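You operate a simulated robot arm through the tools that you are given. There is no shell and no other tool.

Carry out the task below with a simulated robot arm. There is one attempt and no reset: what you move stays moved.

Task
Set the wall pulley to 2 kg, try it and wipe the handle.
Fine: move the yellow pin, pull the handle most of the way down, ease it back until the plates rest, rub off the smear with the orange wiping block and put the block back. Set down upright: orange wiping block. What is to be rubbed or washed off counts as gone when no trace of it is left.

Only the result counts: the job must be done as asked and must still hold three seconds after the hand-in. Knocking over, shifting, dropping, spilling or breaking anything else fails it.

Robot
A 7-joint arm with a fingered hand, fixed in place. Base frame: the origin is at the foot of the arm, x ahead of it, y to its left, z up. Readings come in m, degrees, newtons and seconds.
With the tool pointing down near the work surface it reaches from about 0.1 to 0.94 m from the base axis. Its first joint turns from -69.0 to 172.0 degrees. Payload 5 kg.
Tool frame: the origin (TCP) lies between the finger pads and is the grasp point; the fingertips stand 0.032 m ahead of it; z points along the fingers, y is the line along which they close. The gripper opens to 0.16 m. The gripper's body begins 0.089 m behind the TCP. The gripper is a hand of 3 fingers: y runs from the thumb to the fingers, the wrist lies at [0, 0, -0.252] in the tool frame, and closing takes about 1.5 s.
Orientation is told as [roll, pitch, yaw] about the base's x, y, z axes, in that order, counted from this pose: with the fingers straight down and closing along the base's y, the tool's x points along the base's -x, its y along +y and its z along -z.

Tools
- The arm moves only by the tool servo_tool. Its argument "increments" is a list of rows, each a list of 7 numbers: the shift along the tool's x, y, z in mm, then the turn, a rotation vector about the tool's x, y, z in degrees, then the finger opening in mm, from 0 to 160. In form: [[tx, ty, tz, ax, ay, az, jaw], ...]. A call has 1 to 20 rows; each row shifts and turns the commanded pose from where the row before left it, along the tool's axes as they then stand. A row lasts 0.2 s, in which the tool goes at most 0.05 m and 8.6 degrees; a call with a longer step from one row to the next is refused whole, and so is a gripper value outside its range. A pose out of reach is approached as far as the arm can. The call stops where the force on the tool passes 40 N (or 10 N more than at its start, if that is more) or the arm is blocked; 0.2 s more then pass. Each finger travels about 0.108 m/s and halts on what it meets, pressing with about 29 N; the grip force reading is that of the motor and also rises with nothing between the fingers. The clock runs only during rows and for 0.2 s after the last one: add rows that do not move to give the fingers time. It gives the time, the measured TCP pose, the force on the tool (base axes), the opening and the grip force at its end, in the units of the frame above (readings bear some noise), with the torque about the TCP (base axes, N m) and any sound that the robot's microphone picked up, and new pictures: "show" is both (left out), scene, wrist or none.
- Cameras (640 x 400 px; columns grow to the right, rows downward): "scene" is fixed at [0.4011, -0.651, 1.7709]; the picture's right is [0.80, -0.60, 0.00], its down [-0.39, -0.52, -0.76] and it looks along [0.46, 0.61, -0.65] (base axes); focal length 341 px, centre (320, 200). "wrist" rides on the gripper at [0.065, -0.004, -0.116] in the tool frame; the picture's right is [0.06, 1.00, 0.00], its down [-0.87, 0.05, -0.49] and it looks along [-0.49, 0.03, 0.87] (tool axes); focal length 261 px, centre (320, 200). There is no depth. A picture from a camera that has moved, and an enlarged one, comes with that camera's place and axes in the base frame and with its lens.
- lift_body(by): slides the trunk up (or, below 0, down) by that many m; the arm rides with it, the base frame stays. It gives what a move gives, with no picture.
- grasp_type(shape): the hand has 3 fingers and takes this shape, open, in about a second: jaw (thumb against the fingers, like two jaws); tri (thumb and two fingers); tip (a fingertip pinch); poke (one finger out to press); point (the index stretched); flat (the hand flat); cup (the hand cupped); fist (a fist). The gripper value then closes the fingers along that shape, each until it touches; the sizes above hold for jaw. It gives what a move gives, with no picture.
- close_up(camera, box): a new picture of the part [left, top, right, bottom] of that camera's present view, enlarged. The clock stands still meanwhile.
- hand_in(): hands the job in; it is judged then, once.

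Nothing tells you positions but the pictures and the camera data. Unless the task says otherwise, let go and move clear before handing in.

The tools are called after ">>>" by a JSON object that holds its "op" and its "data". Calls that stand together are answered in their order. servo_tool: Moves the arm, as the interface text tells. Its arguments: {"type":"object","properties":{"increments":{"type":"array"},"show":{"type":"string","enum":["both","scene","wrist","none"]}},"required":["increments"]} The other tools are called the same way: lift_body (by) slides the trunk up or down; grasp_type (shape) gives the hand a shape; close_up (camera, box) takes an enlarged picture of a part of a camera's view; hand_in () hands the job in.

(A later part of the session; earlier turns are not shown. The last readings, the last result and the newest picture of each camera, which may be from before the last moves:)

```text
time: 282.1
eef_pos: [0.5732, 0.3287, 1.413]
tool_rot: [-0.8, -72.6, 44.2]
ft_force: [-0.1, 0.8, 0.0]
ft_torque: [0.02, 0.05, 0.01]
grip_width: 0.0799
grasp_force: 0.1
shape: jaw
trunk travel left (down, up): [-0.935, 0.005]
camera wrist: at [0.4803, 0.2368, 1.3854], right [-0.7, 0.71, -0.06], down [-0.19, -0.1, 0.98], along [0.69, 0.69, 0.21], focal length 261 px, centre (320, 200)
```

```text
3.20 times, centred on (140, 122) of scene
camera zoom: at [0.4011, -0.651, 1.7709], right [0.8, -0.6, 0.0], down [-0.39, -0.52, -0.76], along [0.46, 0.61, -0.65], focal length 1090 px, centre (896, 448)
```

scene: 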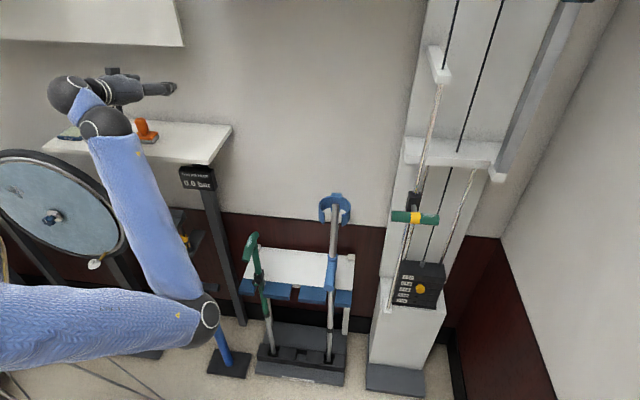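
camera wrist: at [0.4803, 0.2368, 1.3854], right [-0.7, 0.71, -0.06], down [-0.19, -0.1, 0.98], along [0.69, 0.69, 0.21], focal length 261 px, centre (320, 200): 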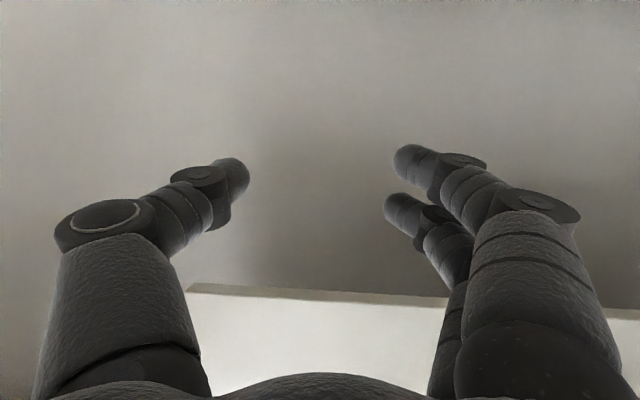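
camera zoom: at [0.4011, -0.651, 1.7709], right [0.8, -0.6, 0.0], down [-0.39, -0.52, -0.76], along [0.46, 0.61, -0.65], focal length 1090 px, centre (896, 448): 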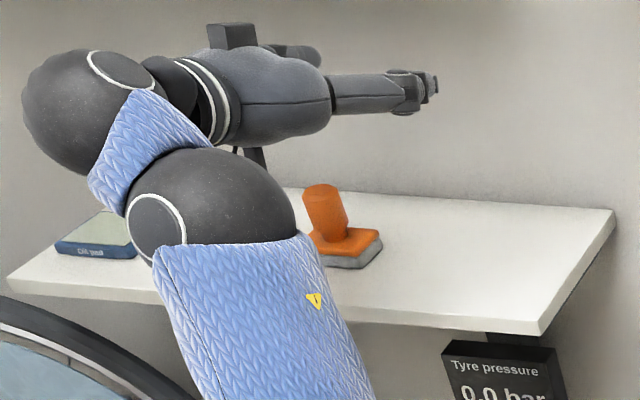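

The block lies 79 mm further left. Heading 44° suits it, so now it's just a pure sideways move at this height.

>>> {"op": "servo_tool", "data": {"increments": [[0, 10, 1, 0, 0, 0, 84], [0, 10, 1, 0, 0, 0, 84], [0, 10, 1, 0, 0, 0, 84], [0, 10, 1, 0, 0, 0, 84], [0, 10, 1, 0, 0, 0, 84], [0, 10, 1, 0, 0, 0, 84], [0, 10, 1, 0, 0, 0, 84], [0, 9, 0, 0, 0, 0, 84], [0, 0, 0, 0, 0, 0, 84]], "show": "both"}}

>>> {"op": "close_up", "data": {"camera": "scene", "box": [40, 60, 240, 185]}}

```text
time: 284.1
eef_pos: [0.5228, 0.39, 1.4105]
tool_rot: [-0.7, -72.7, 44.1]
ft_force: [-0.4, 0.1, 0.5]
ft_torque: [0.0, -0.02, -0.01]
grip_width: 0.0832
grasp_force: 0.1
shape: jaw
trunk travel left (down, up): [-0.935, 0.005]
camera wrist: at [0.432, 0.2983, 1.3831], right [-0.7, 0.71, -0.06], down [-0.19, -0.1, 0.98], along [0.69, 0.69, 0.21], focal length 261 px, centre (320, 200)
```

scene: 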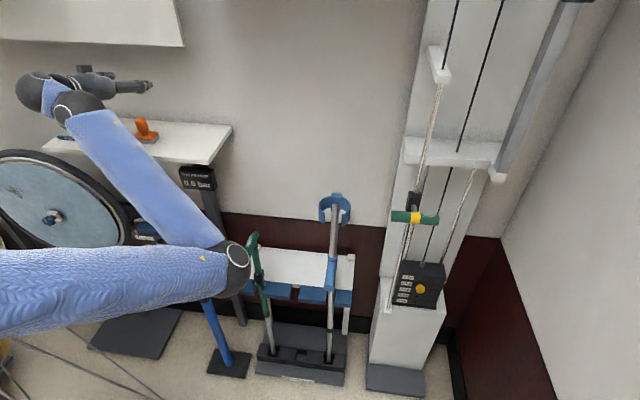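
wrist: 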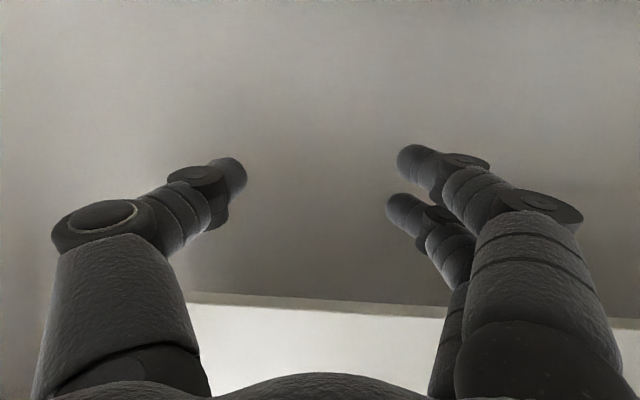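

```text
3.20 times, centred on (140, 122) of scene
camera zoom: at [0.4011, -0.651, 1.7709], right [0.8, -0.6, 0.0], down [-0.39, -0.52, -0.76], along [0.46, 0.61, -0.65], focal length 1090 px, centre (896, 448)
```

zoom: 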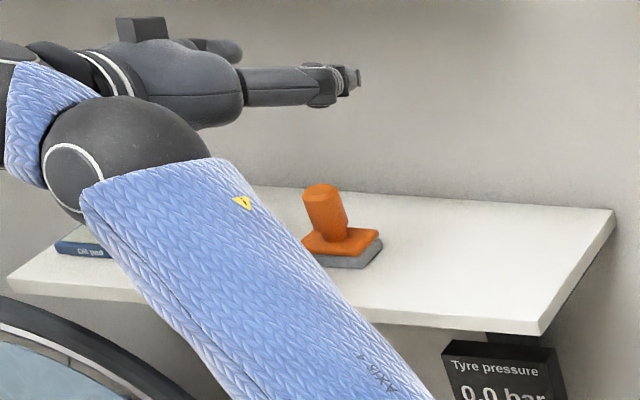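

Positioned exactly above the block, with the arm in a good elbow-right posture. I'll nudge 4 mm left and descend to just above the gripping height.

>>> {"op": "servo_tool", "data": {"increments": [[9.5, 2, 3, 0, 0, 0, 84], [9.5, 2, 3, 0, 0, 0, 84], [9.5, 0, 3, 0, 0, 0, 84], [9.5, 0, 3, 0, 0, 0, 84], [9.5, 0, 3, 0, 0, 0, 84], [9.5, 0, 3, 0, 0, 0, 84], [9.5, 0, 3, 0, 0, 0, 84], [9.5, 0, 3, 0, 0, 0, 84], [0, 0, 0, 0, 0, 0, 84]], "show": "both"}}

>>> {"op": "close_up", "data": {"camera": "scene", "box": [80, 80, 200, 160]}}

>>> {"op": "close_up", "data": {"camera": "wrist", "box": [180, 60, 480, 260]}}

```text
time: 286.1
eef_pos: [0.5228, 0.3925, 1.3287]
tool_rot: [-0.8, -72.7, 44.1]
ft_force: [-1.0, 0.1, 1.1]
ft_torque: [-0.02, 0.02, 0.01]
grip_width: 0.0837
grasp_force: 0.0
shape: jaw
trunk travel left (down, up): [-0.935, 0.005]
camera wrist: at [0.4298, 0.3017, 1.3028], right [-0.7, 0.71, -0.06], down [-0.19, -0.1, 0.98], along [0.69, 0.69, 0.21], focal length 261 px, centre (320, 200)
```

scene: 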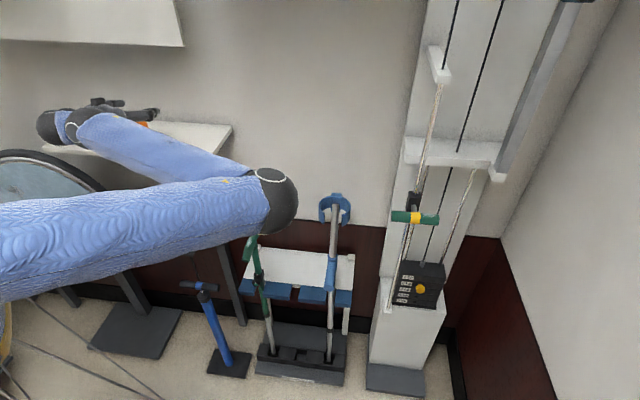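
wrist: 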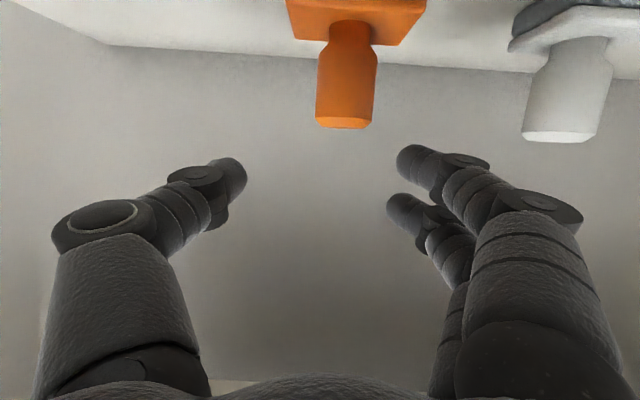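

```text
5.00 times, centred on (140, 120) of scene
camera zoom: at [0.4011, -0.651, 1.7709], right [0.8, -0.6, 0.0], down [-0.39, -0.52, -0.76], along [0.46, 0.61, -0.65], focal length 1703 px, centre (1220, 600)
```

zoom: 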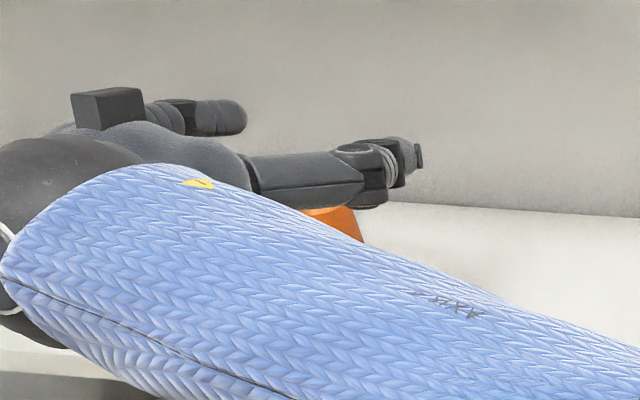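

```text
2.00 times, centred on (330, 160) of wrist
camera zoom: at [0.4298, 0.3017, 1.3028], right [-0.7, 0.71, -0.06], down [-0.19, -0.1, 0.98], along [0.69, 0.69, 0.21], focal length 521 px, centre (300, 280)
```

zoom: 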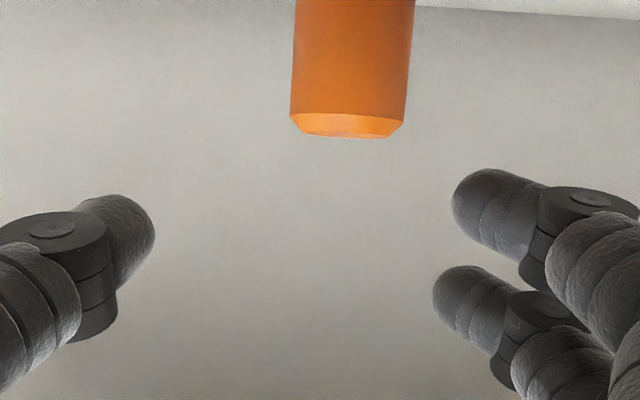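

The wrist camera now sees the block (image upside down). Both views agree: the knob's axis is about 11 mm left of and 30 mm ahead of my grip point, its top is at z ≈ 1.293 and the base top at ≈ 1.258. I'll shift 11 mm left and 8 mm forward, then descend partway and look.

>>> {"op": "servo_tool", "data": {"increments": [[0, 5.5, 0, 0, 0, 0, 84], [-2.4, 5.5, 7.6, 0, 0, 0, 84], [0, 0, 0, 0, 0, 0, 84], [7.6, 0, 2.4, 0, 0, 0, 84], [7.6, 0, 2.4, 0, 0, 0, 84], [0, 0, 0, 0, 0, 0, 84]], "show": "wrist"}}

>>> {"op": "close_up", "data": {"camera": "wrist", "box": [180, 60, 480, 260]}}

```text
time: 287.5
eef_pos: [0.5205, 0.4072, 1.3135]
tool_rot: [-0.7, -72.6, 44.1]
ft_force: [0.4, -0.2, 0.3]
ft_torque: [0.03, 0.0, -0.02]
grip_width: 0.0832
grasp_force: 0.0
shape: jaw
trunk travel left (down, up): [-0.935, 0.005]
camera wrist: at [0.4285, 0.3152, 1.2875], right [-0.7, 0.71, -0.06], down [-0.19, -0.1, 0.98], along [0.69, 0.69, 0.21], focal length 261 px, centre (320, 200)
```

wrist: 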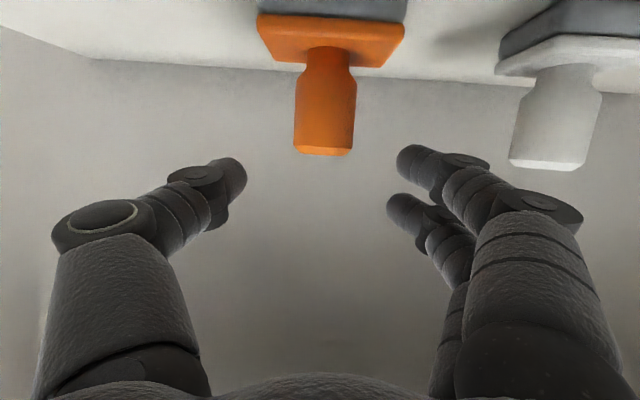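

```text
2.00 times, centred on (330, 160) of wrist
camera zoom: at [0.4285, 0.3152, 1.2875], right [-0.7, 0.71, -0.06], down [-0.19, -0.1, 0.98], along [0.69, 0.69, 0.21], focal length 521 px, centre (300, 280)
```

zoom: 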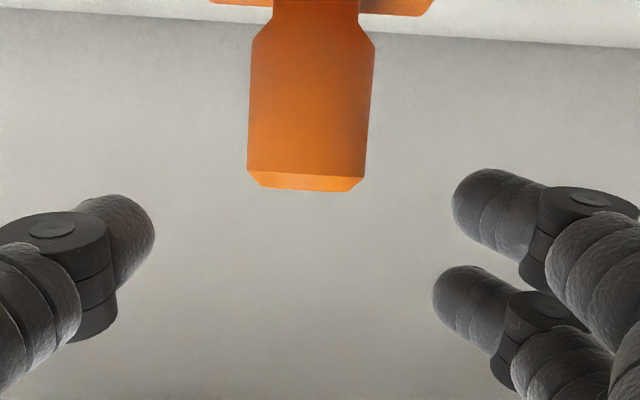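

The knob has a wide top (z 1.258–1.292), a neck, and the base top is at about 1.246, so I can go lower. It's centred between the fingers. I'll descend 31 mm to grip it around its middle.

>>> {"op": "servo_tool", "data": {"increments": [[7.5, 0, 2.35, 0, 0, 0, 84], [7.5, 0, 2.35, 0, 0, 0, 84], [7.5, 0, 2.35, 0, 0, 0, 84], [7.5, 0, 2.35, 0, 0, 0, 84], [0, 0, 0, 0, 0, 0, 84]], "show": "wrist"}}

>>> {"op": "close_up", "data": {"camera": "wrist", "box": [180, 60, 480, 260]}}

```text
time: 288.7
eef_pos: [0.519, 0.4072, 1.282]
tool_rot: [-0.6, -72.7, 44.0]
ft_force: [-0.7, -0.1, -0.8]
ft_torque: [-0.03, -0.01, 0.0]
grip_width: 0.0834
grasp_force: 0.1
shape: jaw
trunk travel left (down, up): [-0.935, 0.005]
camera wrist: at [0.4277, 0.3152, 1.2552], right [-0.7, 0.71, -0.06], down [-0.19, -0.1, 0.98], along [0.69, 0.69, 0.21], focal length 261 px, centre (320, 200)
```

wrist: 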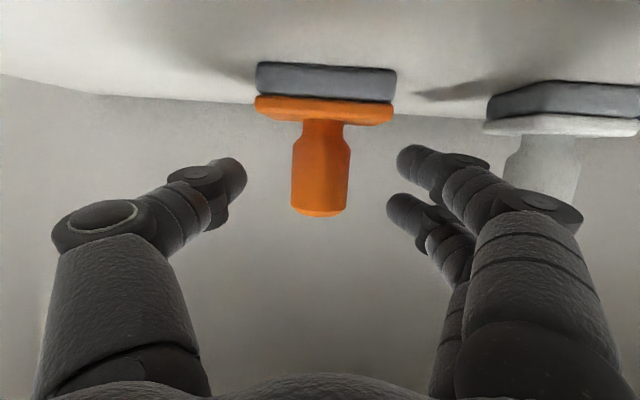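

```text
2.00 times, centred on (330, 160) of wrist
camera zoom: at [0.4277, 0.3152, 1.2552], right [-0.7, 0.71, -0.06], down [-0.19, -0.1, 0.98], along [0.69, 0.69, 0.21], focal length 521 px, centre (300, 280)
```

zoom: 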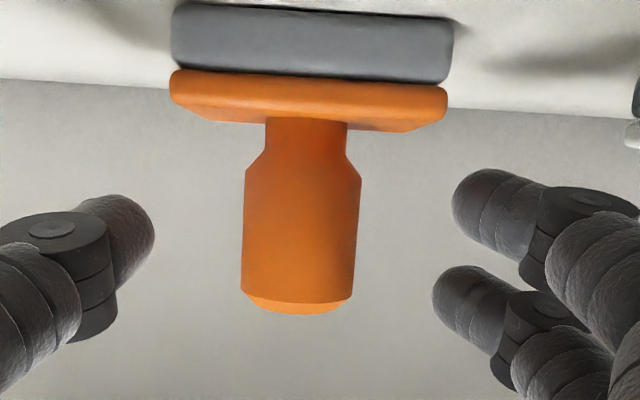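

A clean view: the block is square to the hand and the knob centred. I'll go 5 mm lower so both fingers bear on the knob, then close.

>>> {"op": "servo_tool", "data": {"increments": [[4.8, 0, 1.5, 0, 0, 0, 84], [0, 0, 0, 0, 0, 0, 70], [0, 0, 0, 0, 0, 0, 50], [0, 0, 0, 0, 0, 0, 35], [0, 0, 0, 0, 0, 0, 20], [0, 0, 0, 0, 0, 0, 10], [0, 0, 0, 0, 0, 0, 0], [0, 0, 0, 0, 0, 0, 0]], "show": "wrist"}}

>>> {"op": "close_up", "data": {"camera": "wrist", "box": [180, 60, 480, 260]}}

```text
time: 290.5
eef_pos: [0.518, 0.4071, 1.2772]
tool_rot: [-0.7, -72.6, 44.1]
ft_force: [-0.5, -0.3, -0.2]
ft_torque: [0.0, 0.0, 0.01]
grip_width: 0.0246
grasp_force: 29.1
shape: jaw
trunk travel left (down, up): [-0.935, 0.005]
camera wrist: at [0.4271, 0.3153, 1.2502], right [-0.7, 0.71, -0.06], down [-0.19, -0.1, 0.98], along [0.69, 0.69, 0.21], focal length 261 px, centre (320, 200)
```

wrist: 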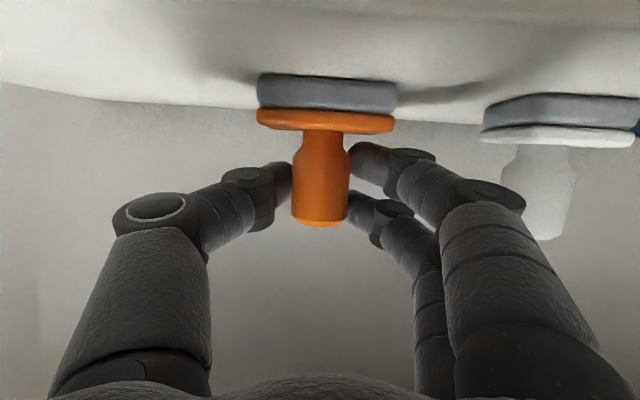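

```text
2.00 times, centred on (330, 160) of wrist
camera zoom: at [0.4271, 0.3153, 1.2502], right [-0.7, 0.71, -0.06], down [-0.19, -0.1, 0.98], along [0.69, 0.69, 0.21], focal length 521 px, centre (300, 280)
```

zoom: 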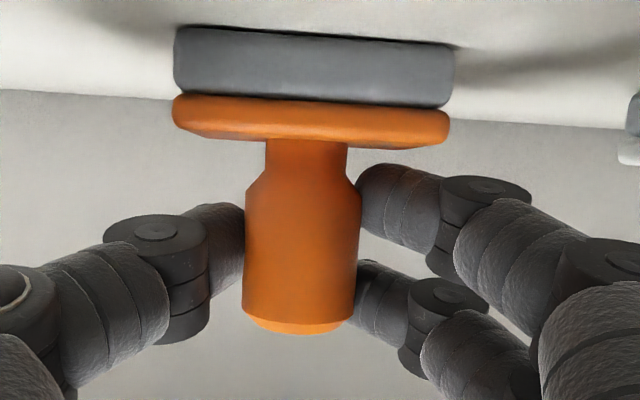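

The knob is held by thumb and both fingers. I'll note this pose (TCP [0.518, 0.407, 1.277], heading 44°, pitch −17°) for putting it back, then lift straight up.

>>> {"op": "servo_tool", "data": {"increments": [[-4.8, 0, -1.5, 0, 0, 0, 0], [-9.5, 0, -3, 0, 0, 0, 0], [-9.5, 0, -3, 0, 0, 0, 0], [-9.5, 0, -3, 0, 0, 0, 0], [-9.5, 0, -3, 0, 0, 0, 0], [0, 0, 0, 0, 0, 0, 0]], "show": "both"}}

>>> {"op": "close_up", "data": {"camera": "wrist", "box": [180, 40, 480, 240]}}

```text
time: 291.9
eef_pos: [0.5194, 0.4081, 1.321]
tool_rot: [-0.7, -72.6, 44.1]
ft_force: [-0.1, 0.4, -0.4]
ft_torque: [0.02, 0.0, 0.0]
grip_width: 0.0244
grasp_force: 29.2
shape: jaw
trunk travel left (down, up): [-0.935, 0.005]
camera wrist: at [0.4276, 0.3157, 1.2955], right [-0.7, 0.71, -0.06], down [-0.19, -0.1, 0.98], along [0.69, 0.69, 0.21], focal length 261 px, centre (320, 200)
```

scene: 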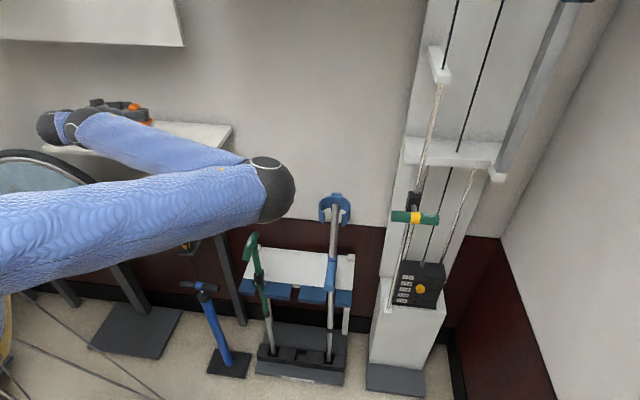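
wrist: 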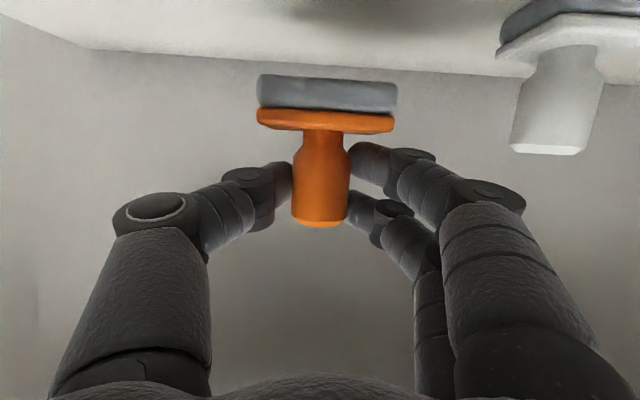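

```text
2.00 times, centred on (330, 140) of wrist
camera zoom: at [0.4276, 0.3157, 1.2955], right [-0.7, 0.71, -0.06], down [-0.19, -0.1, 0.98], along [0.69, 0.69, 0.21], focal length 521 px, centre (300, 320)
```

zoom: 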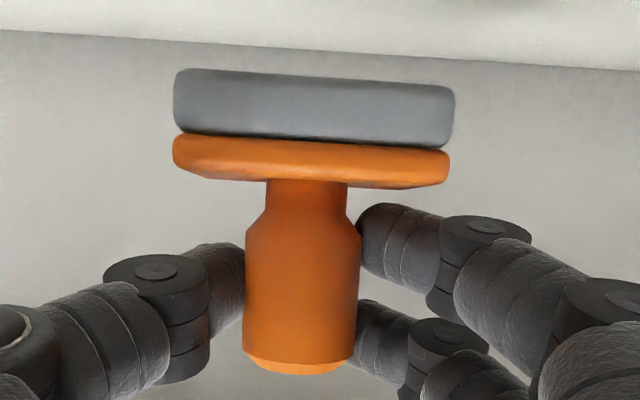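

The block is held level and upright. Now I'll retrace the same path that worked: up to z 1.41, then right.

>>> {"op": "servo_tool", "data": {"increments": [[-9.5, 0, -3, 0, 0, 0, 0], [-9.5, 0, -3, 0, 0, 0, 0], [-9.5, 0, -3, 0, 0, 0, 0], [-9.5, 0, -3, 0, 0, 0, 0], [-9.5, 0, -3, 0, 0, 0, 0], [-9.5, 0, -3, 0, 0, 0, 0], [-9.5, 0, -3, 0, 0, 0, 0], [-9.5, 0, -3, 0, 0, 0, 0], [-9.5, 0, -3, 0, 0, 0, 0], [0, -10, -1, 0, 0, 0, 0], [0, -10, -1, 0, 0, 0, 0], [0, -10, -1, 0, 0, 0, 0], [0, -10, -1, 0, 0, 0, 0], [0, -10, -1, 0, 0, 0, 0], [0, -10, -1, 0, 0, 0, 0], [0, -10, -1, 0, 0, 0, 0], [0, -10, -1, 0, 0, 0, 0], [0, 0, 0, 0, 0, 0, 0]], "show": "scene"}}

```text
time: 295.7
eef_pos: [0.5673, 0.3434, 1.4147]
tool_rot: [-0.7, -72.6, 44.3]
ft_force: [0.3, -0.8, -0.4]
ft_torque: [-0.01, 0.0, 0.0]
grip_width: 0.0245
grasp_force: 29.1
shape: jaw
trunk travel left (down, up): [-0.935, 0.005]
```

scene: 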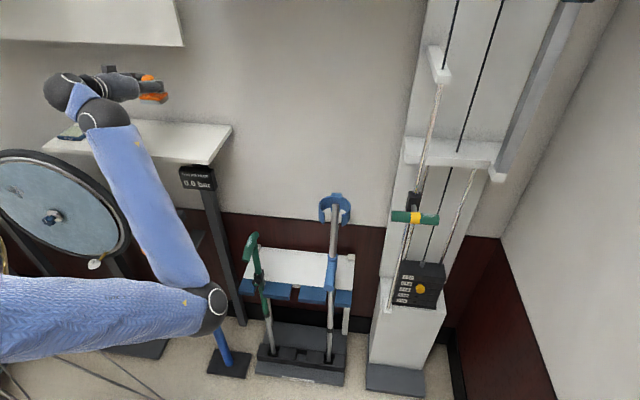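

Good. Now retracing right with the heading turning back, at constant pitch so the block stays level.

>>> {"op": "servo_tool", "data": {"increments": [[0.7, -11.5, -2.2, 1.03, 0, 0.32, 0], [0.6, -11.5, -2, 1.03, 0, 0.32, 0], [0.6, -11.5, -1.8, 1.03, 0, 0.32, 0], [0.5, -11.5, -1.6, 1.03, 0, 0.32, 0], [0.4, -11.5, -1.4, 1.03, 0, 0.32, 0], [0.4, -11.6, -1.2, 1.03, 0, 0.32, 0], [0.3, -11.6, -1, 1.03, 0, 0.32, 0], [0.2, -11.6, -0.8, 1.03, 0, 0.32, 0], [0.2, -11.7, -0.6, 1.03, 0, 0.32, 0], [0.1, -11.7, -0.3, 1.03, 0, 0.32, 0], [0, -11.7, 0, 1.03, 0, 0.32, 0], [0, -11.7, 0.2, 1.03, 0, 0.32, 0], [-0.1, -11.7, 0.4, 1.03, 0, 0.32, 0], [-0.2, -11.7, 0.6, 1.03, 0, 0.32, 0], [-0.2, -11.7, 0.8, 1.03, 0, 0.32, 0], [-0.3, -11.7, 1, 1.03, 0, 0.32, 0], [-0.3, -11.7, 1.2, 1.03, 0, 0.32, 0], [0, 0, 0, 0, 0, 0, 0]], "show": "scene"}}

```text
time: 299.5
eef_pos: [0.6732, 0.1743, 1.4136]
tool_rot: [-0.8, -72.6, 25.9]
ft_force: [0.2, 1.1, -0.9]
ft_torque: [0.03, -0.01, -0.03]
grip_width: 0.0246
grasp_force: 28.6
shape: jaw
trunk travel left (down, up): [-0.935, 0.005]
```

scene: 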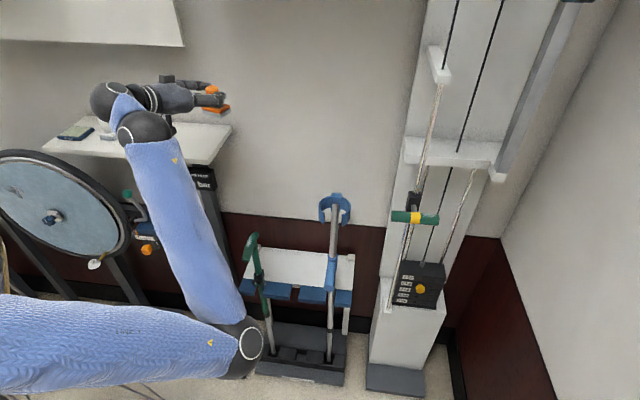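

Continuing right.

>>> {"op": "servo_tool", "data": {"increments": [[-0.2, -12, 0.6, 1.14, 0, 0.36, 0], [-0.3, -12, 0.9, 1.14, 0, 0.36, 0], [-0.4, -12, 1.2, 1.14, 0, 0.36, 0], [-0.4, -12, 1.4, 1.14, 0, 0.36, 0], [-0.5, -11.9, 1.6, 1.14, 0, 0.36, 0], [-0.6, -11.8, 1.9, 1.14, 0, 0.36, 0], [-0.7, -11.8, 2.2, 1.14, 0, 0.36, 0], [-0.8, -11.7, 2.5, 1.14, 0, 0.36, 0], [-0.8, -11.7, 2.7, 1.14, 0, 0.36, 0], [-0.9, -11.6, 2.9, 1.14, 0, 0.36, 0], [-1, -11.6, 3.1, 1.14, 0, 0.36, 0], [-1, -11.5, 3.3, 1.14, 0, 0.36, 0], [-1.1, -11.5, 3.5, 1.14, 0, 0.36, 0], [0, -12, 0, 0, 0, 0, 0], [0, -12, 0, 0, 0, 0, 0], [0, -12, 0, 0, 0, 0, 0], [0, -12, 0, 0, 0, 0, 0], [0, 0, 0, 0, 0, 0, 0]], "show": "scene"}}

```text
time: 303.3
eef_pos: [0.7576, -0.0094, 1.4166]
tool_rot: [-0.6, -72.8, 10.0]
ft_force: [0.0, 0.9, -1.1]
ft_torque: [-0.01, 0.02, 0.02]
grip_width: 0.0244
grasp_force: 28.8
shape: jaw
trunk travel left (down, up): [-0.935, 0.005]
```

scene: 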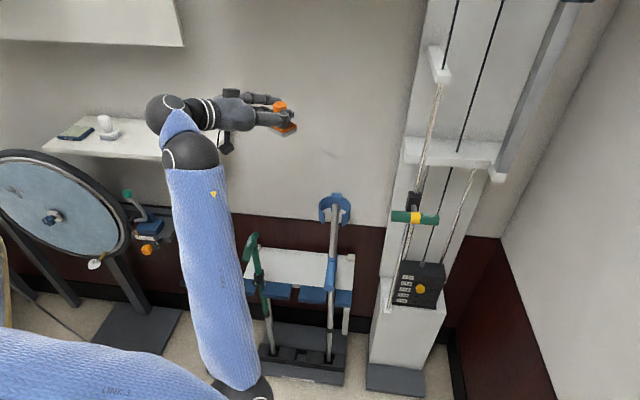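

Now heading for the handle, moving right and outward while turning the heading to about 0°.

>>> {"op": "servo_tool", "data": {"increments": [[-1.8, -12.7, 5.6, 0.38, 0, 0.12, 0], [-1.8, -12.7, 5.6, 0.38, 0, 0.12, 0], [-1.8, -12.7, 5.6, 0.38, 0, 0.12, 0], [-1.8, -12.7, 5.6, 0.38, 0, 0.12, 0], [-1.8, -12.7, 5.6, 0.38, 0, 0.12, 0], [-1.8, -12.7, 5.6, 0.38, 0, 0.12, 0], [-1.8, -12.7, 5.6, 0.38, 0, 0.12, 0], [-1.8, -12.7, 5.6, 0.38, 0, 0.12, 0], [-1.8, -12.7, 5.8, 0.38, 0, 0.12, 0], [-1.9, -12.6, 6, 0.38, 0, 0.12, 0], [-1.9, -12.6, 6, 0.38, 0, 0.12, 0], [-1.9, -12.5, 6.2, 0.38, 0, 0.12, 0], [-2, -12.4, 6.4, 0.38, 0, 0.12, 0], [0, 0, 0, 0, 0, 0, 0]], "show": "scene"}}

```text
time: 306.3
eef_pos: [0.8548, -0.1595, 1.4188]
tool_rot: [-0.4, -72.8, 4.8]
ft_force: [0.6, 0.6, -0.9]
ft_torque: [-0.03, -0.01, 0.02]
grip_width: 0.0246
grasp_force: 28.9
shape: jaw
trunk travel left (down, up): [-0.935, 0.005]
```

scene: 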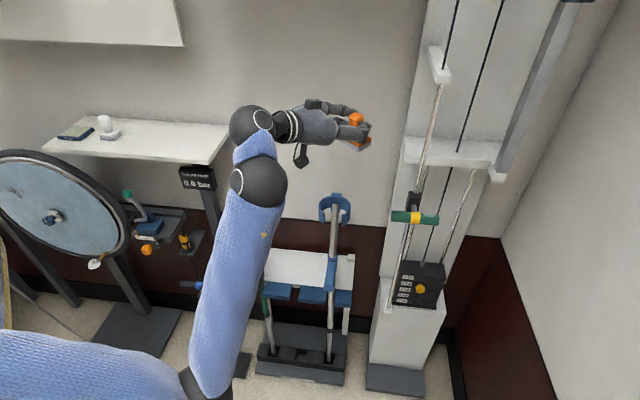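

Good. Continuing to a hover point just in front and left of the smeared end.

>>> {"op": "servo_tool", "data": {"increments": [[-1.9, -11.8, 6, 0.36, 0, 0.11, 0], [-1.9, -11.8, 6, 0.36, 0, 0.11, 0], [-1.9, -11.8, 6, 0.36, 0, 0.11, 0], [-1.9, -11.8, 6.1, 0.36, 0, 0.11, 0], [-1.9, -11.8, 6.1, 0.36, 0, 0.11, 0], [-1.9, -11.7, 6.2, 0.36, 0, 0.11, 0], [-1.9, -11.7, 6.2, 0.36, 0, 0.11, 0], [-1.9, -11.7, 6.2, 0.36, 0, 0.11, 0], [-2, -11.6, 6.3, 0.36, 0, 0.11, 0], [-2, -11.6, 6.3, 0.36, 0, 0.11, 0], [-2, -11.6, 6.4, 0.36, 0, 0.11, 0], [-2, -11.5, 6.4, 0.36, 0, 0.11, 0], [-2, -11.5, 6.5, 0.36, 0, 0.11, 0], [0, 0, 0, 0, 0, 0, 0]], "show": "both"}}

>>> {"op": "close_up", "data": {"camera": "scene", "box": [360, 110, 500, 240]}}

```text
time: 309.3
eef_pos: [0.9447, -0.3109, 1.4171]
tool_rot: [-0.5, -72.9, -0.1]
ft_force: [-0.2, -0.6, -0.8]
ft_torque: [-0.02, 0.03, 0.01]
grip_width: 0.0242
grasp_force: 29.3
shape: jaw
trunk travel left (down, up): [-0.935, 0.005]
camera wrist: at [0.8157, -0.3135, 1.3899], right [-0.01, 1.0, -0.06], down [-0.21, 0.06, 0.98], along [0.98, 0.02, 0.21], focal length 261 px, centre (320, 200)
```

scene: 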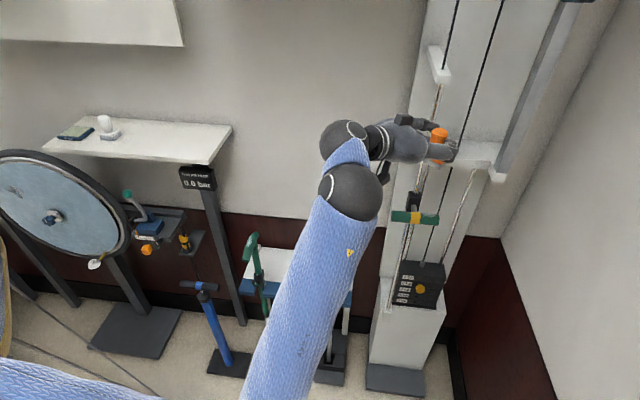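
wrist: 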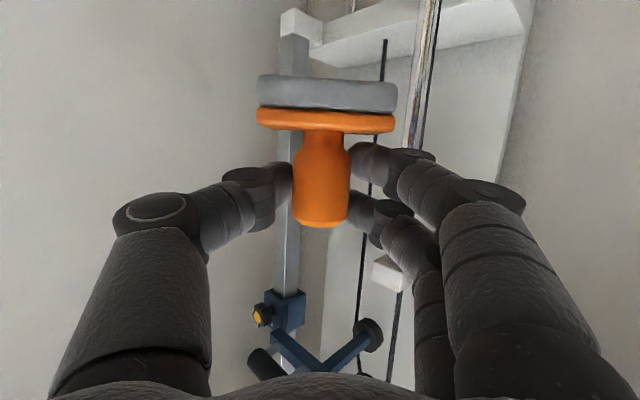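

```text
3.08 times, centred on (430, 175) of scene
camera zoom: at [0.4011, -0.651, 1.7709], right [0.8, -0.6, 0.0], down [-0.39, -0.52, -0.76], along [0.46, 0.61, -0.65], focal length 1048 px, centre (-18, 277)
```

zoom: 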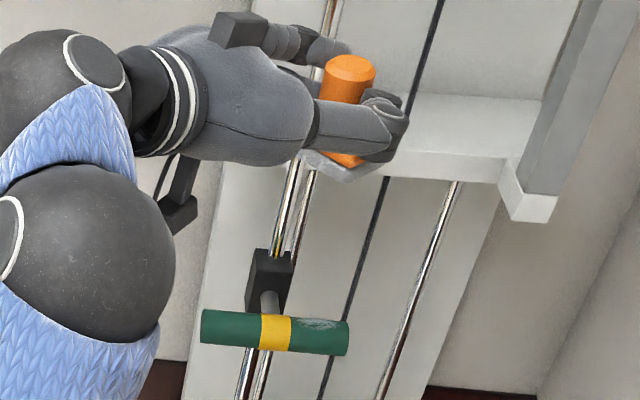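

The block is right above and in front of the handle, held well. I'll descend in front of the bar to z ≈ 1.26, so that the pad is above bar height, before moving over it.

>>> {"op": "servo_tool", "data": {"increments": [[9.4, 0, 2.9, 0, 0, 0, 0], [9.4, 0, 2.9, 0, 0, 0, 0], [9.4, 0, 2.9, 0, 0, 0, 0], [9.4, 0, 2.9, 0, 0, 0, 0], [9.4, 0, 2.9, 0, 0, 0, 0], [9.4, 0, 2.9, 0, 0, 0, 0], [9.4, 0, 2.9, 0, 0, 0, 0], [9.4, 0, 2.9, 0, 0, 0, 0], [9.4, 0, 2.9, 0, 0, 0, 0], [9.4, 0, 2.9, 0, 0, 0, 0], [9.4, 0, 2.9, 0, 0, 0, 0], [9.4, 0, 2.9, 0, 0, 0, 0], [9.4, 0, 2.9, 0, 0, 0, 0], [9.4, 0, 2.9, 0, 0, 0, 0], [9.4, 0, 2.9, 0, 0, 0, 0], [0, 0, 0, 0, 0, 0, 0]], "show": "both"}}

>>> {"op": "close_up", "data": {"camera": "scene", "box": [360, 130, 480, 240]}}

```text
time: 312.7
eef_pos: [0.9448, -0.3114, 1.2689]
tool_rot: [-0.5, -72.8, -0.1]
ft_force: [-0.1, 0.1, -0.5]
ft_torque: [0.02, -0.02, 0.02]
grip_width: 0.0241
grasp_force: 28.7
shape: jaw
trunk travel left (down, up): [-0.935, 0.005]
camera wrist: at [0.8154, -0.3144, 1.2416], right [-0.01, 1.0, -0.06], down [-0.21, 0.06, 0.98], along [0.98, 0.02, 0.21], focal length 261 px, centre (320, 200)
```

scene: 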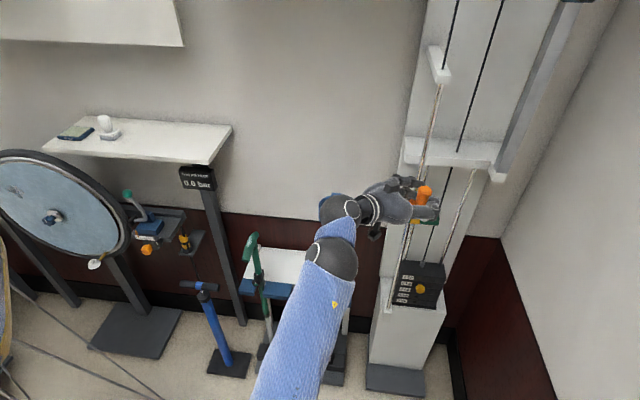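
wrist: 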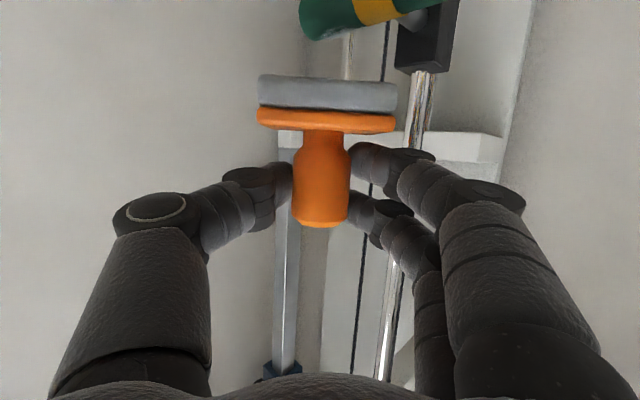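

```text
3.64 times, centred on (420, 185) of scene
camera zoom: at [0.4011, -0.651, 1.7709], right [0.8, -0.6, 0.0], down [-0.39, -0.52, -0.76], along [0.46, 0.61, -0.65], focal length 1238 px, centre (-44, 254)
```

zoom: 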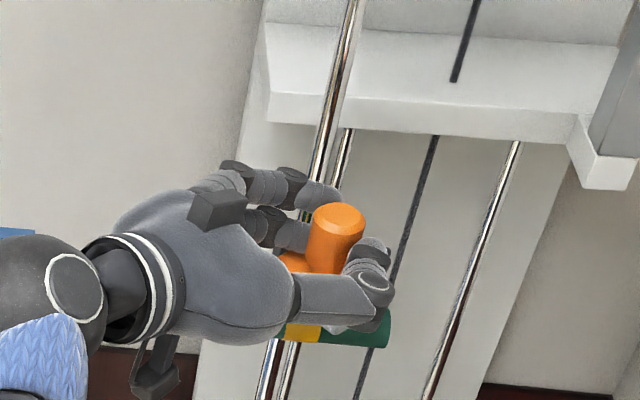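

Pad above bar height, hand steady. The wrist view shows the bar end ahead; I'll enlarge it to see the smear from this side.

>>> {"op": "close_up", "data": {"camera": "wrist", "box": [260, 0, 480, 120]}}

```text
2.91 times, centred on (370, 60) of wrist
camera zoom: at [0.8154, -0.3144, 1.2416], right [-0.01, 1.0, -0.06], down [-0.21, 0.06, 0.98], along [0.98, 0.02, 0.21], focal length 758 px, centre (174, 607)
```

zoom: 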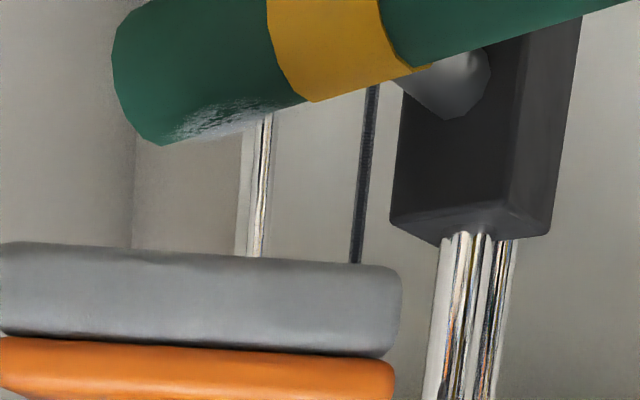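

The smear sits on the top of the bar's right half and a bit onto its back. The pad (bottom at z ≈ 1.213) clears the bar and the carriage top (1.19), so I'll move forward until it is over the smear.

>>> {"op": "servo_tool", "data": {"increments": [[-2.9, 0, 9.15, 0, 0, 0, 0], [-2.9, 0, 9.15, 0, 0, 0, 0], [-2.9, 0, 9.15, 0, 0, 0, 0], [-2.9, 0, 9.15, 0, 0, 0, 0], [-2.9, 0, 9.15, 0, 0, 0, 0], [-2.9, 0, 9.15, 0, 0, 0, 0], [-2.9, 0, 9.15, 0, 0, 0, 0], [0, 0, 0, 0, 0, 0, 0]], "show": "both"}}

>>> {"op": "close_up", "data": {"camera": "scene", "box": [370, 150, 470, 240]}}

>>> {"op": "close_up", "data": {"camera": "wrist", "box": [220, 0, 440, 120]}}

```text
time: 314.5
eef_pos: [1.0122, -0.3114, 1.2716]
tool_rot: [-0.5, -72.8, -0.1]
ft_force: [-0.7, 0.5, -0.9]
ft_torque: [0.03, 0.02, 0.01]
grip_width: 0.0242
grasp_force: 29.2
shape: jaw
trunk travel left (down, up): [-0.935, 0.005]
camera wrist: at [0.8829, -0.3154, 1.244], right [-0.01, 1.0, -0.06], down [-0.21, 0.06, 0.98], along [0.98, 0.02, 0.21], focal length 261 px, centre (320, 200)
```

scene: 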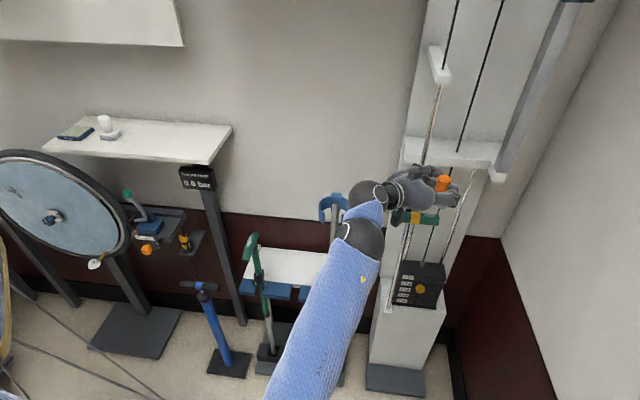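
wrist: 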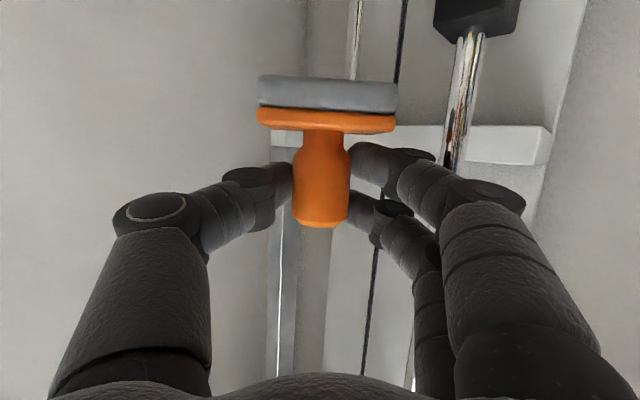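

```text
4.44 times, centred on (420, 195) of scene
camera zoom: at [0.4011, -0.651, 1.7709], right [0.8, -0.6, 0.0], down [-0.39, -0.52, -0.76], along [0.46, 0.61, -0.65], focal length 1514 px, centre (-124, 222)
```

zoom: 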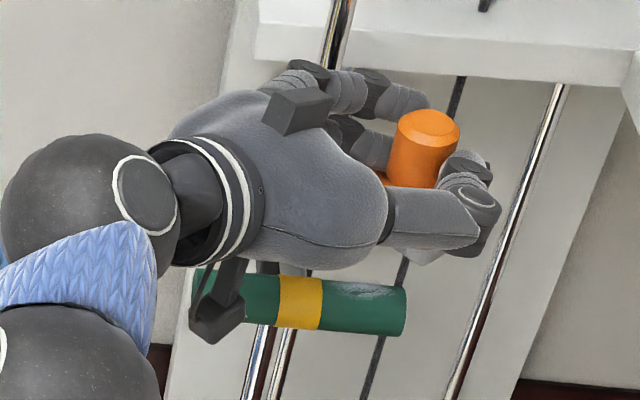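

```text
2.91 times, centred on (330, 60) of wrist
camera zoom: at [0.8829, -0.3154, 1.244], right [-0.01, 1.0, -0.06], down [-0.21, 0.06, 0.98], along [0.98, 0.02, 0.21], focal length 758 px, centre (291, 607)
```

zoom: 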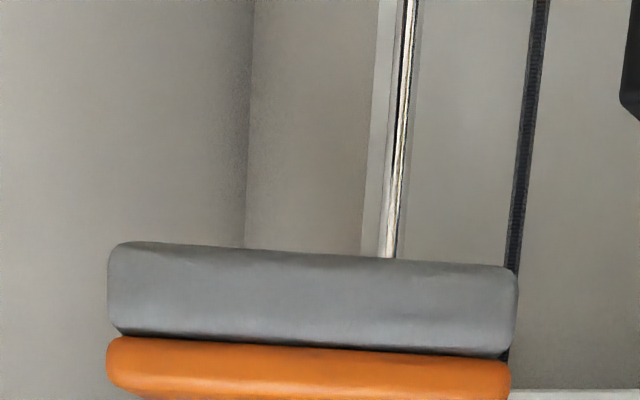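

The pad is over the right half of the bar. I'll descend 42 mm, then feel for contact in small steps.

>>> {"op": "servo_tool", "data": {"increments": [[9.5, 0, 3, 0, 0, 0, 0], [9.5, 0, 3, 0, 0, 0, 0], [9.5, 0, 3, 0, 0, 0, 0], [9.5, 0, 3, 0, 0, 0, 0], [0, 0, 0, 0, 0, 0, 0]], "show": "none"}}

>>> {"op": "servo_tool", "data": {"increments": [[1.9, 0, 0.6, 0, 0, 0, 0], [1.9, 0, 0.6, 0, 0, 0, 0], [0, 0, 0, 0, 0, 0, 0]], "show": "both"}}

>>> {"op": "close_up", "data": {"camera": "scene", "box": [370, 160, 470, 240]}}

```text
time: 315.7
eef_pos: [1.0129, -0.3137, 1.2319]
tool_rot: [-0.5, -72.8, 0.0]
ft_force: [0.1, 0.0, -1.2]
ft_torque: [-0.02, 0.03, 0.02]
grip_width: 0.0241
grasp_force: 29.2
shape: jaw
trunk travel left (down, up): [-0.935, 0.005]
```

```text
time: 316.5
eef_pos: [1.0127, -0.3122, 1.2252]
tool_rot: [-0.5, -72.8, -0.1]
ft_force: [-0.3, -0.9, -1.9]
ft_torque: [0.0, 0.03, -0.01]
grip_width: 0.0243
grasp_force: 28.8
shape: jaw
trunk travel left (down, up): [-0.935, 0.005]
camera wrist: at [0.8829, -0.3153, 1.199], right [-0.01, 1.0, -0.06], down [-0.21, 0.06, 0.98], along [0.98, 0.02, 0.21], focal length 261 px, centre (320, 200)
```

scene: 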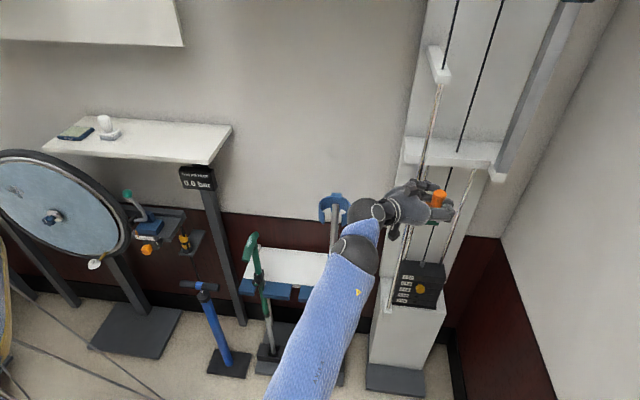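
wrist: 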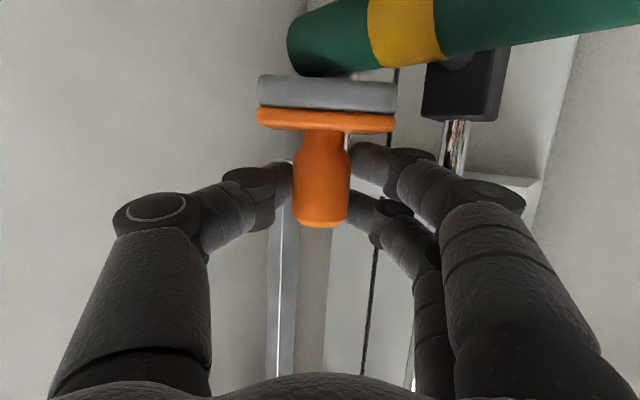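

```text
5.00 times, centred on (420, 200) of scene
camera zoom: at [0.4011, -0.651, 1.7709], right [0.8, -0.6, 0.0], down [-0.39, -0.52, -0.76], along [0.46, 0.61, -0.65], focal length 1703 px, centre (-180, 200)
```

zoom: 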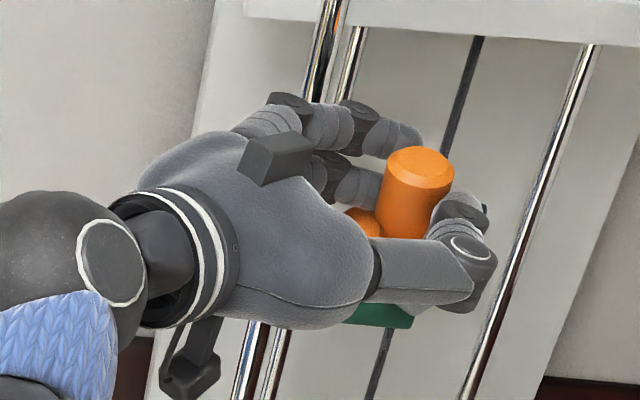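

The pad is just above the bar, covering the right green part. I'll go down in 1.5 mm steps until I feel a few newtons.

>>> {"op": "servo_tool", "data": {"increments": [[1.4, 0, 0.45, 0, 0, 0, 0], [1.4, 0, 0.45, 0, 0, 0, 0], [0, 0, 0, 0, 0, 0, 0]], "show": "none"}}

>>> {"op": "servo_tool", "data": {"increments": [[1.4, 0, 0.45, 0, 0, 0, 0], [0, 0, 0, 0, 0, 0, 0]], "show": "wrist"}}

```text
time: 317.3
eef_pos: [1.0129, -0.3115, 1.2245]
tool_rot: [-0.4, -72.7, -0.1]
ft_force: [-1.1, -0.6, -0.4]
ft_torque: [-0.02, -0.01, -0.01]
grip_width: 0.0241
grasp_force: 29.0
shape: jaw
trunk travel left (down, up): [-0.935, 0.005]
```

```text
time: 317.9
eef_pos: [1.0142, -0.312, 1.2214]
tool_rot: [-0.5, -72.7, -0.1]
ft_force: [-0.6, 0.5, -0.5]
ft_torque: [0.02, 0.01, -0.01]
grip_width: 0.0242
grasp_force: 28.8
shape: jaw
trunk travel left (down, up): [-0.935, 0.005]
camera wrist: at [0.8836, -0.3151, 1.1949], right [-0.01, 1.0, -0.06], down [-0.21, 0.06, 0.98], along [0.98, 0.02, 0.21], focal length 261 px, centre (320, 200)
```

wrist: 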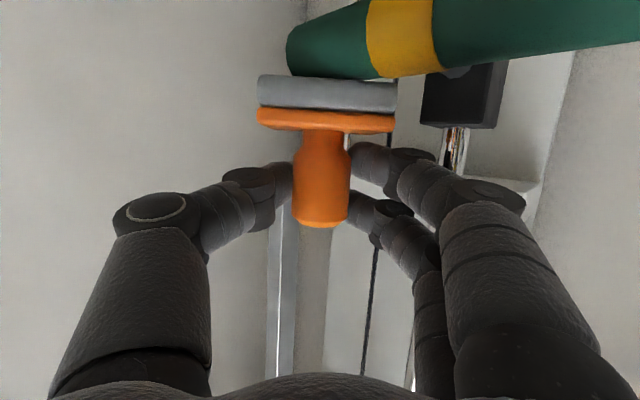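

No contact yet; continuing down.

>>> {"op": "servo_tool", "data": {"increments": [[1.4, 0, 0.45, 0, 0, 0, 0], [1.4, 0, 0.45, 0, 0, 0, 0], [0, 0, 0, 0, 0, 0, 0]], "show": "none"}}

>>> {"op": "close_up", "data": {"camera": "wrist", "box": [220, 20, 440, 140]}}

```text
time: 318.7
eef_pos: [1.0141, -0.3128, 1.2197]
tool_rot: [-0.4, -73.0, -0.1]
ft_force: [1.7, -1.0, 9.3]
ft_torque: [0.02, -0.1, -0.06]
grip_width: 0.0245
grasp_force: 28.6
shape: jaw
trunk travel left (down, up): [-0.935, 0.005]
```

```text
2.91 times, centred on (330, 80) of wrist
camera zoom: at [0.8835, -0.3152, 1.1932], right [-0.01, 1.0, -0.06], down [-0.21, 0.06, 0.98], along [0.98, 0.02, 0.21], focal length 758 px, centre (291, 549)
```

zoom: 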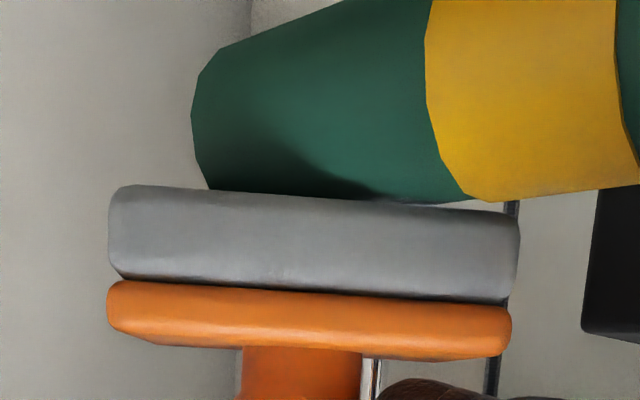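

Contact, at about 9 N. I'll rub back and forth along the bar and across it.

>>> {"op": "servo_tool", "data": {"increments": [[-1.3, -4.2, 4, 0, 0, 0, 0], [-1.3, -4.2, 4, 0, 0, 0, 0], [1.3, 4.2, -4, 0, 0, 0, 0], [1.3, 4.2, -4, 0, 0, 0, 0], [1.3, 4.2, -4, 0, 0, 0, 0], [-1.3, -4.2, 4, 0, 0, 0, 0], [-1.3, 4.2, 4, 0, 0, 0, 0], [1.3, -4.2, -4, 0, 0, 0, 0], [1.3, -4.2, -4, 0, 0, 0, 0], [-1.3, 4.2, 4, 0, 0, 0, 0], [0, 0, 0, 0, 0, 0, 0]], "show": "none"}}

```text
time: 321.1
eef_pos: [1.0125, -0.3105, 1.2203]
tool_rot: [-0.6, -72.9, 0.0]
ft_force: [-2.3, 1.5, 6.9]
ft_torque: [0.0, -0.04, 0.02]
grip_width: 0.0244
grasp_force: 28.5
shape: jaw
trunk travel left (down, up): [-0.935, 0.005]
```

The pad slides with about 7 N on it. I'll do more strokes, longer, with slightly more pressure.

>>> {"op": "servo_tool", "data": {"increments": [[-0.6, -4.2, 4.2, 0, 0, 0, 0], [-1.3, -4.2, 4, 0, 0, 0, 0], [1.3, 4.2, -4, 0, 0, 0, 0], [1.3, 4.2, -4, 0, 0, 0, 0], [1.3, 4.2, -4, 0, 0, 0, 0], [-1.3, -4.2, 4, 0, 0, 0, 0], [-1.3, 4.2, 4, 0, 0, 0, 0], [-1.3, 4.2, 4, 0, 0, 0, 0], [1.3, -4.2, -4, 0, 0, 0, 0], [1.3, -4.2, -4, 0, 0, 0, 0], [1.3, -4.2, -4, 0, 0, 0, 0], [1.3, -4.2, -4, 0, 0, 0, 0], [-1.3, 4.2, 4, 0, 0, 0, 0], [-1.3, 4.2, 4, 0, 0, 0, 0], [-1.3, -4.2, 4, 0, 0, 0, 0], [-1.3, -4.2, 4, 0, 0, 0, 0], [1.3, 4.2, -4, 0, 0, 0, 0], [1.3, 4.2, -4, 0, 0, 0, 0], [0, 0, 0, 0, 0, 0, 0]], "show": "wrist"}}

```text
time: 325.1
eef_pos: [1.0133, -0.3117, 1.2195]
tool_rot: [-0.4, -72.9, -0.1]
ft_force: [3.9, -5.0, 9.0]
ft_torque: [-0.21, -0.25, -0.07]
grip_width: 0.0243
grasp_force: 28.6
shape: jaw
trunk travel left (down, up): [-0.935, 0.005]
camera wrist: at [0.8843, -0.3149, 1.1913], right [-0.01, 1.0, -0.06], down [-0.21, 0.06, 0.98], along [0.98, 0.02, 0.21], focal length 261 px, centre (320, 200)
```

wrist: 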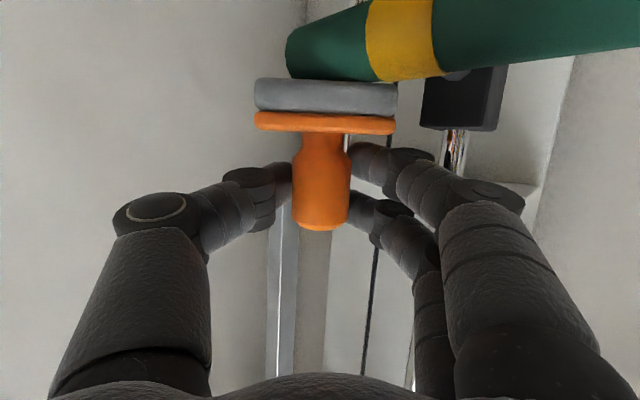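

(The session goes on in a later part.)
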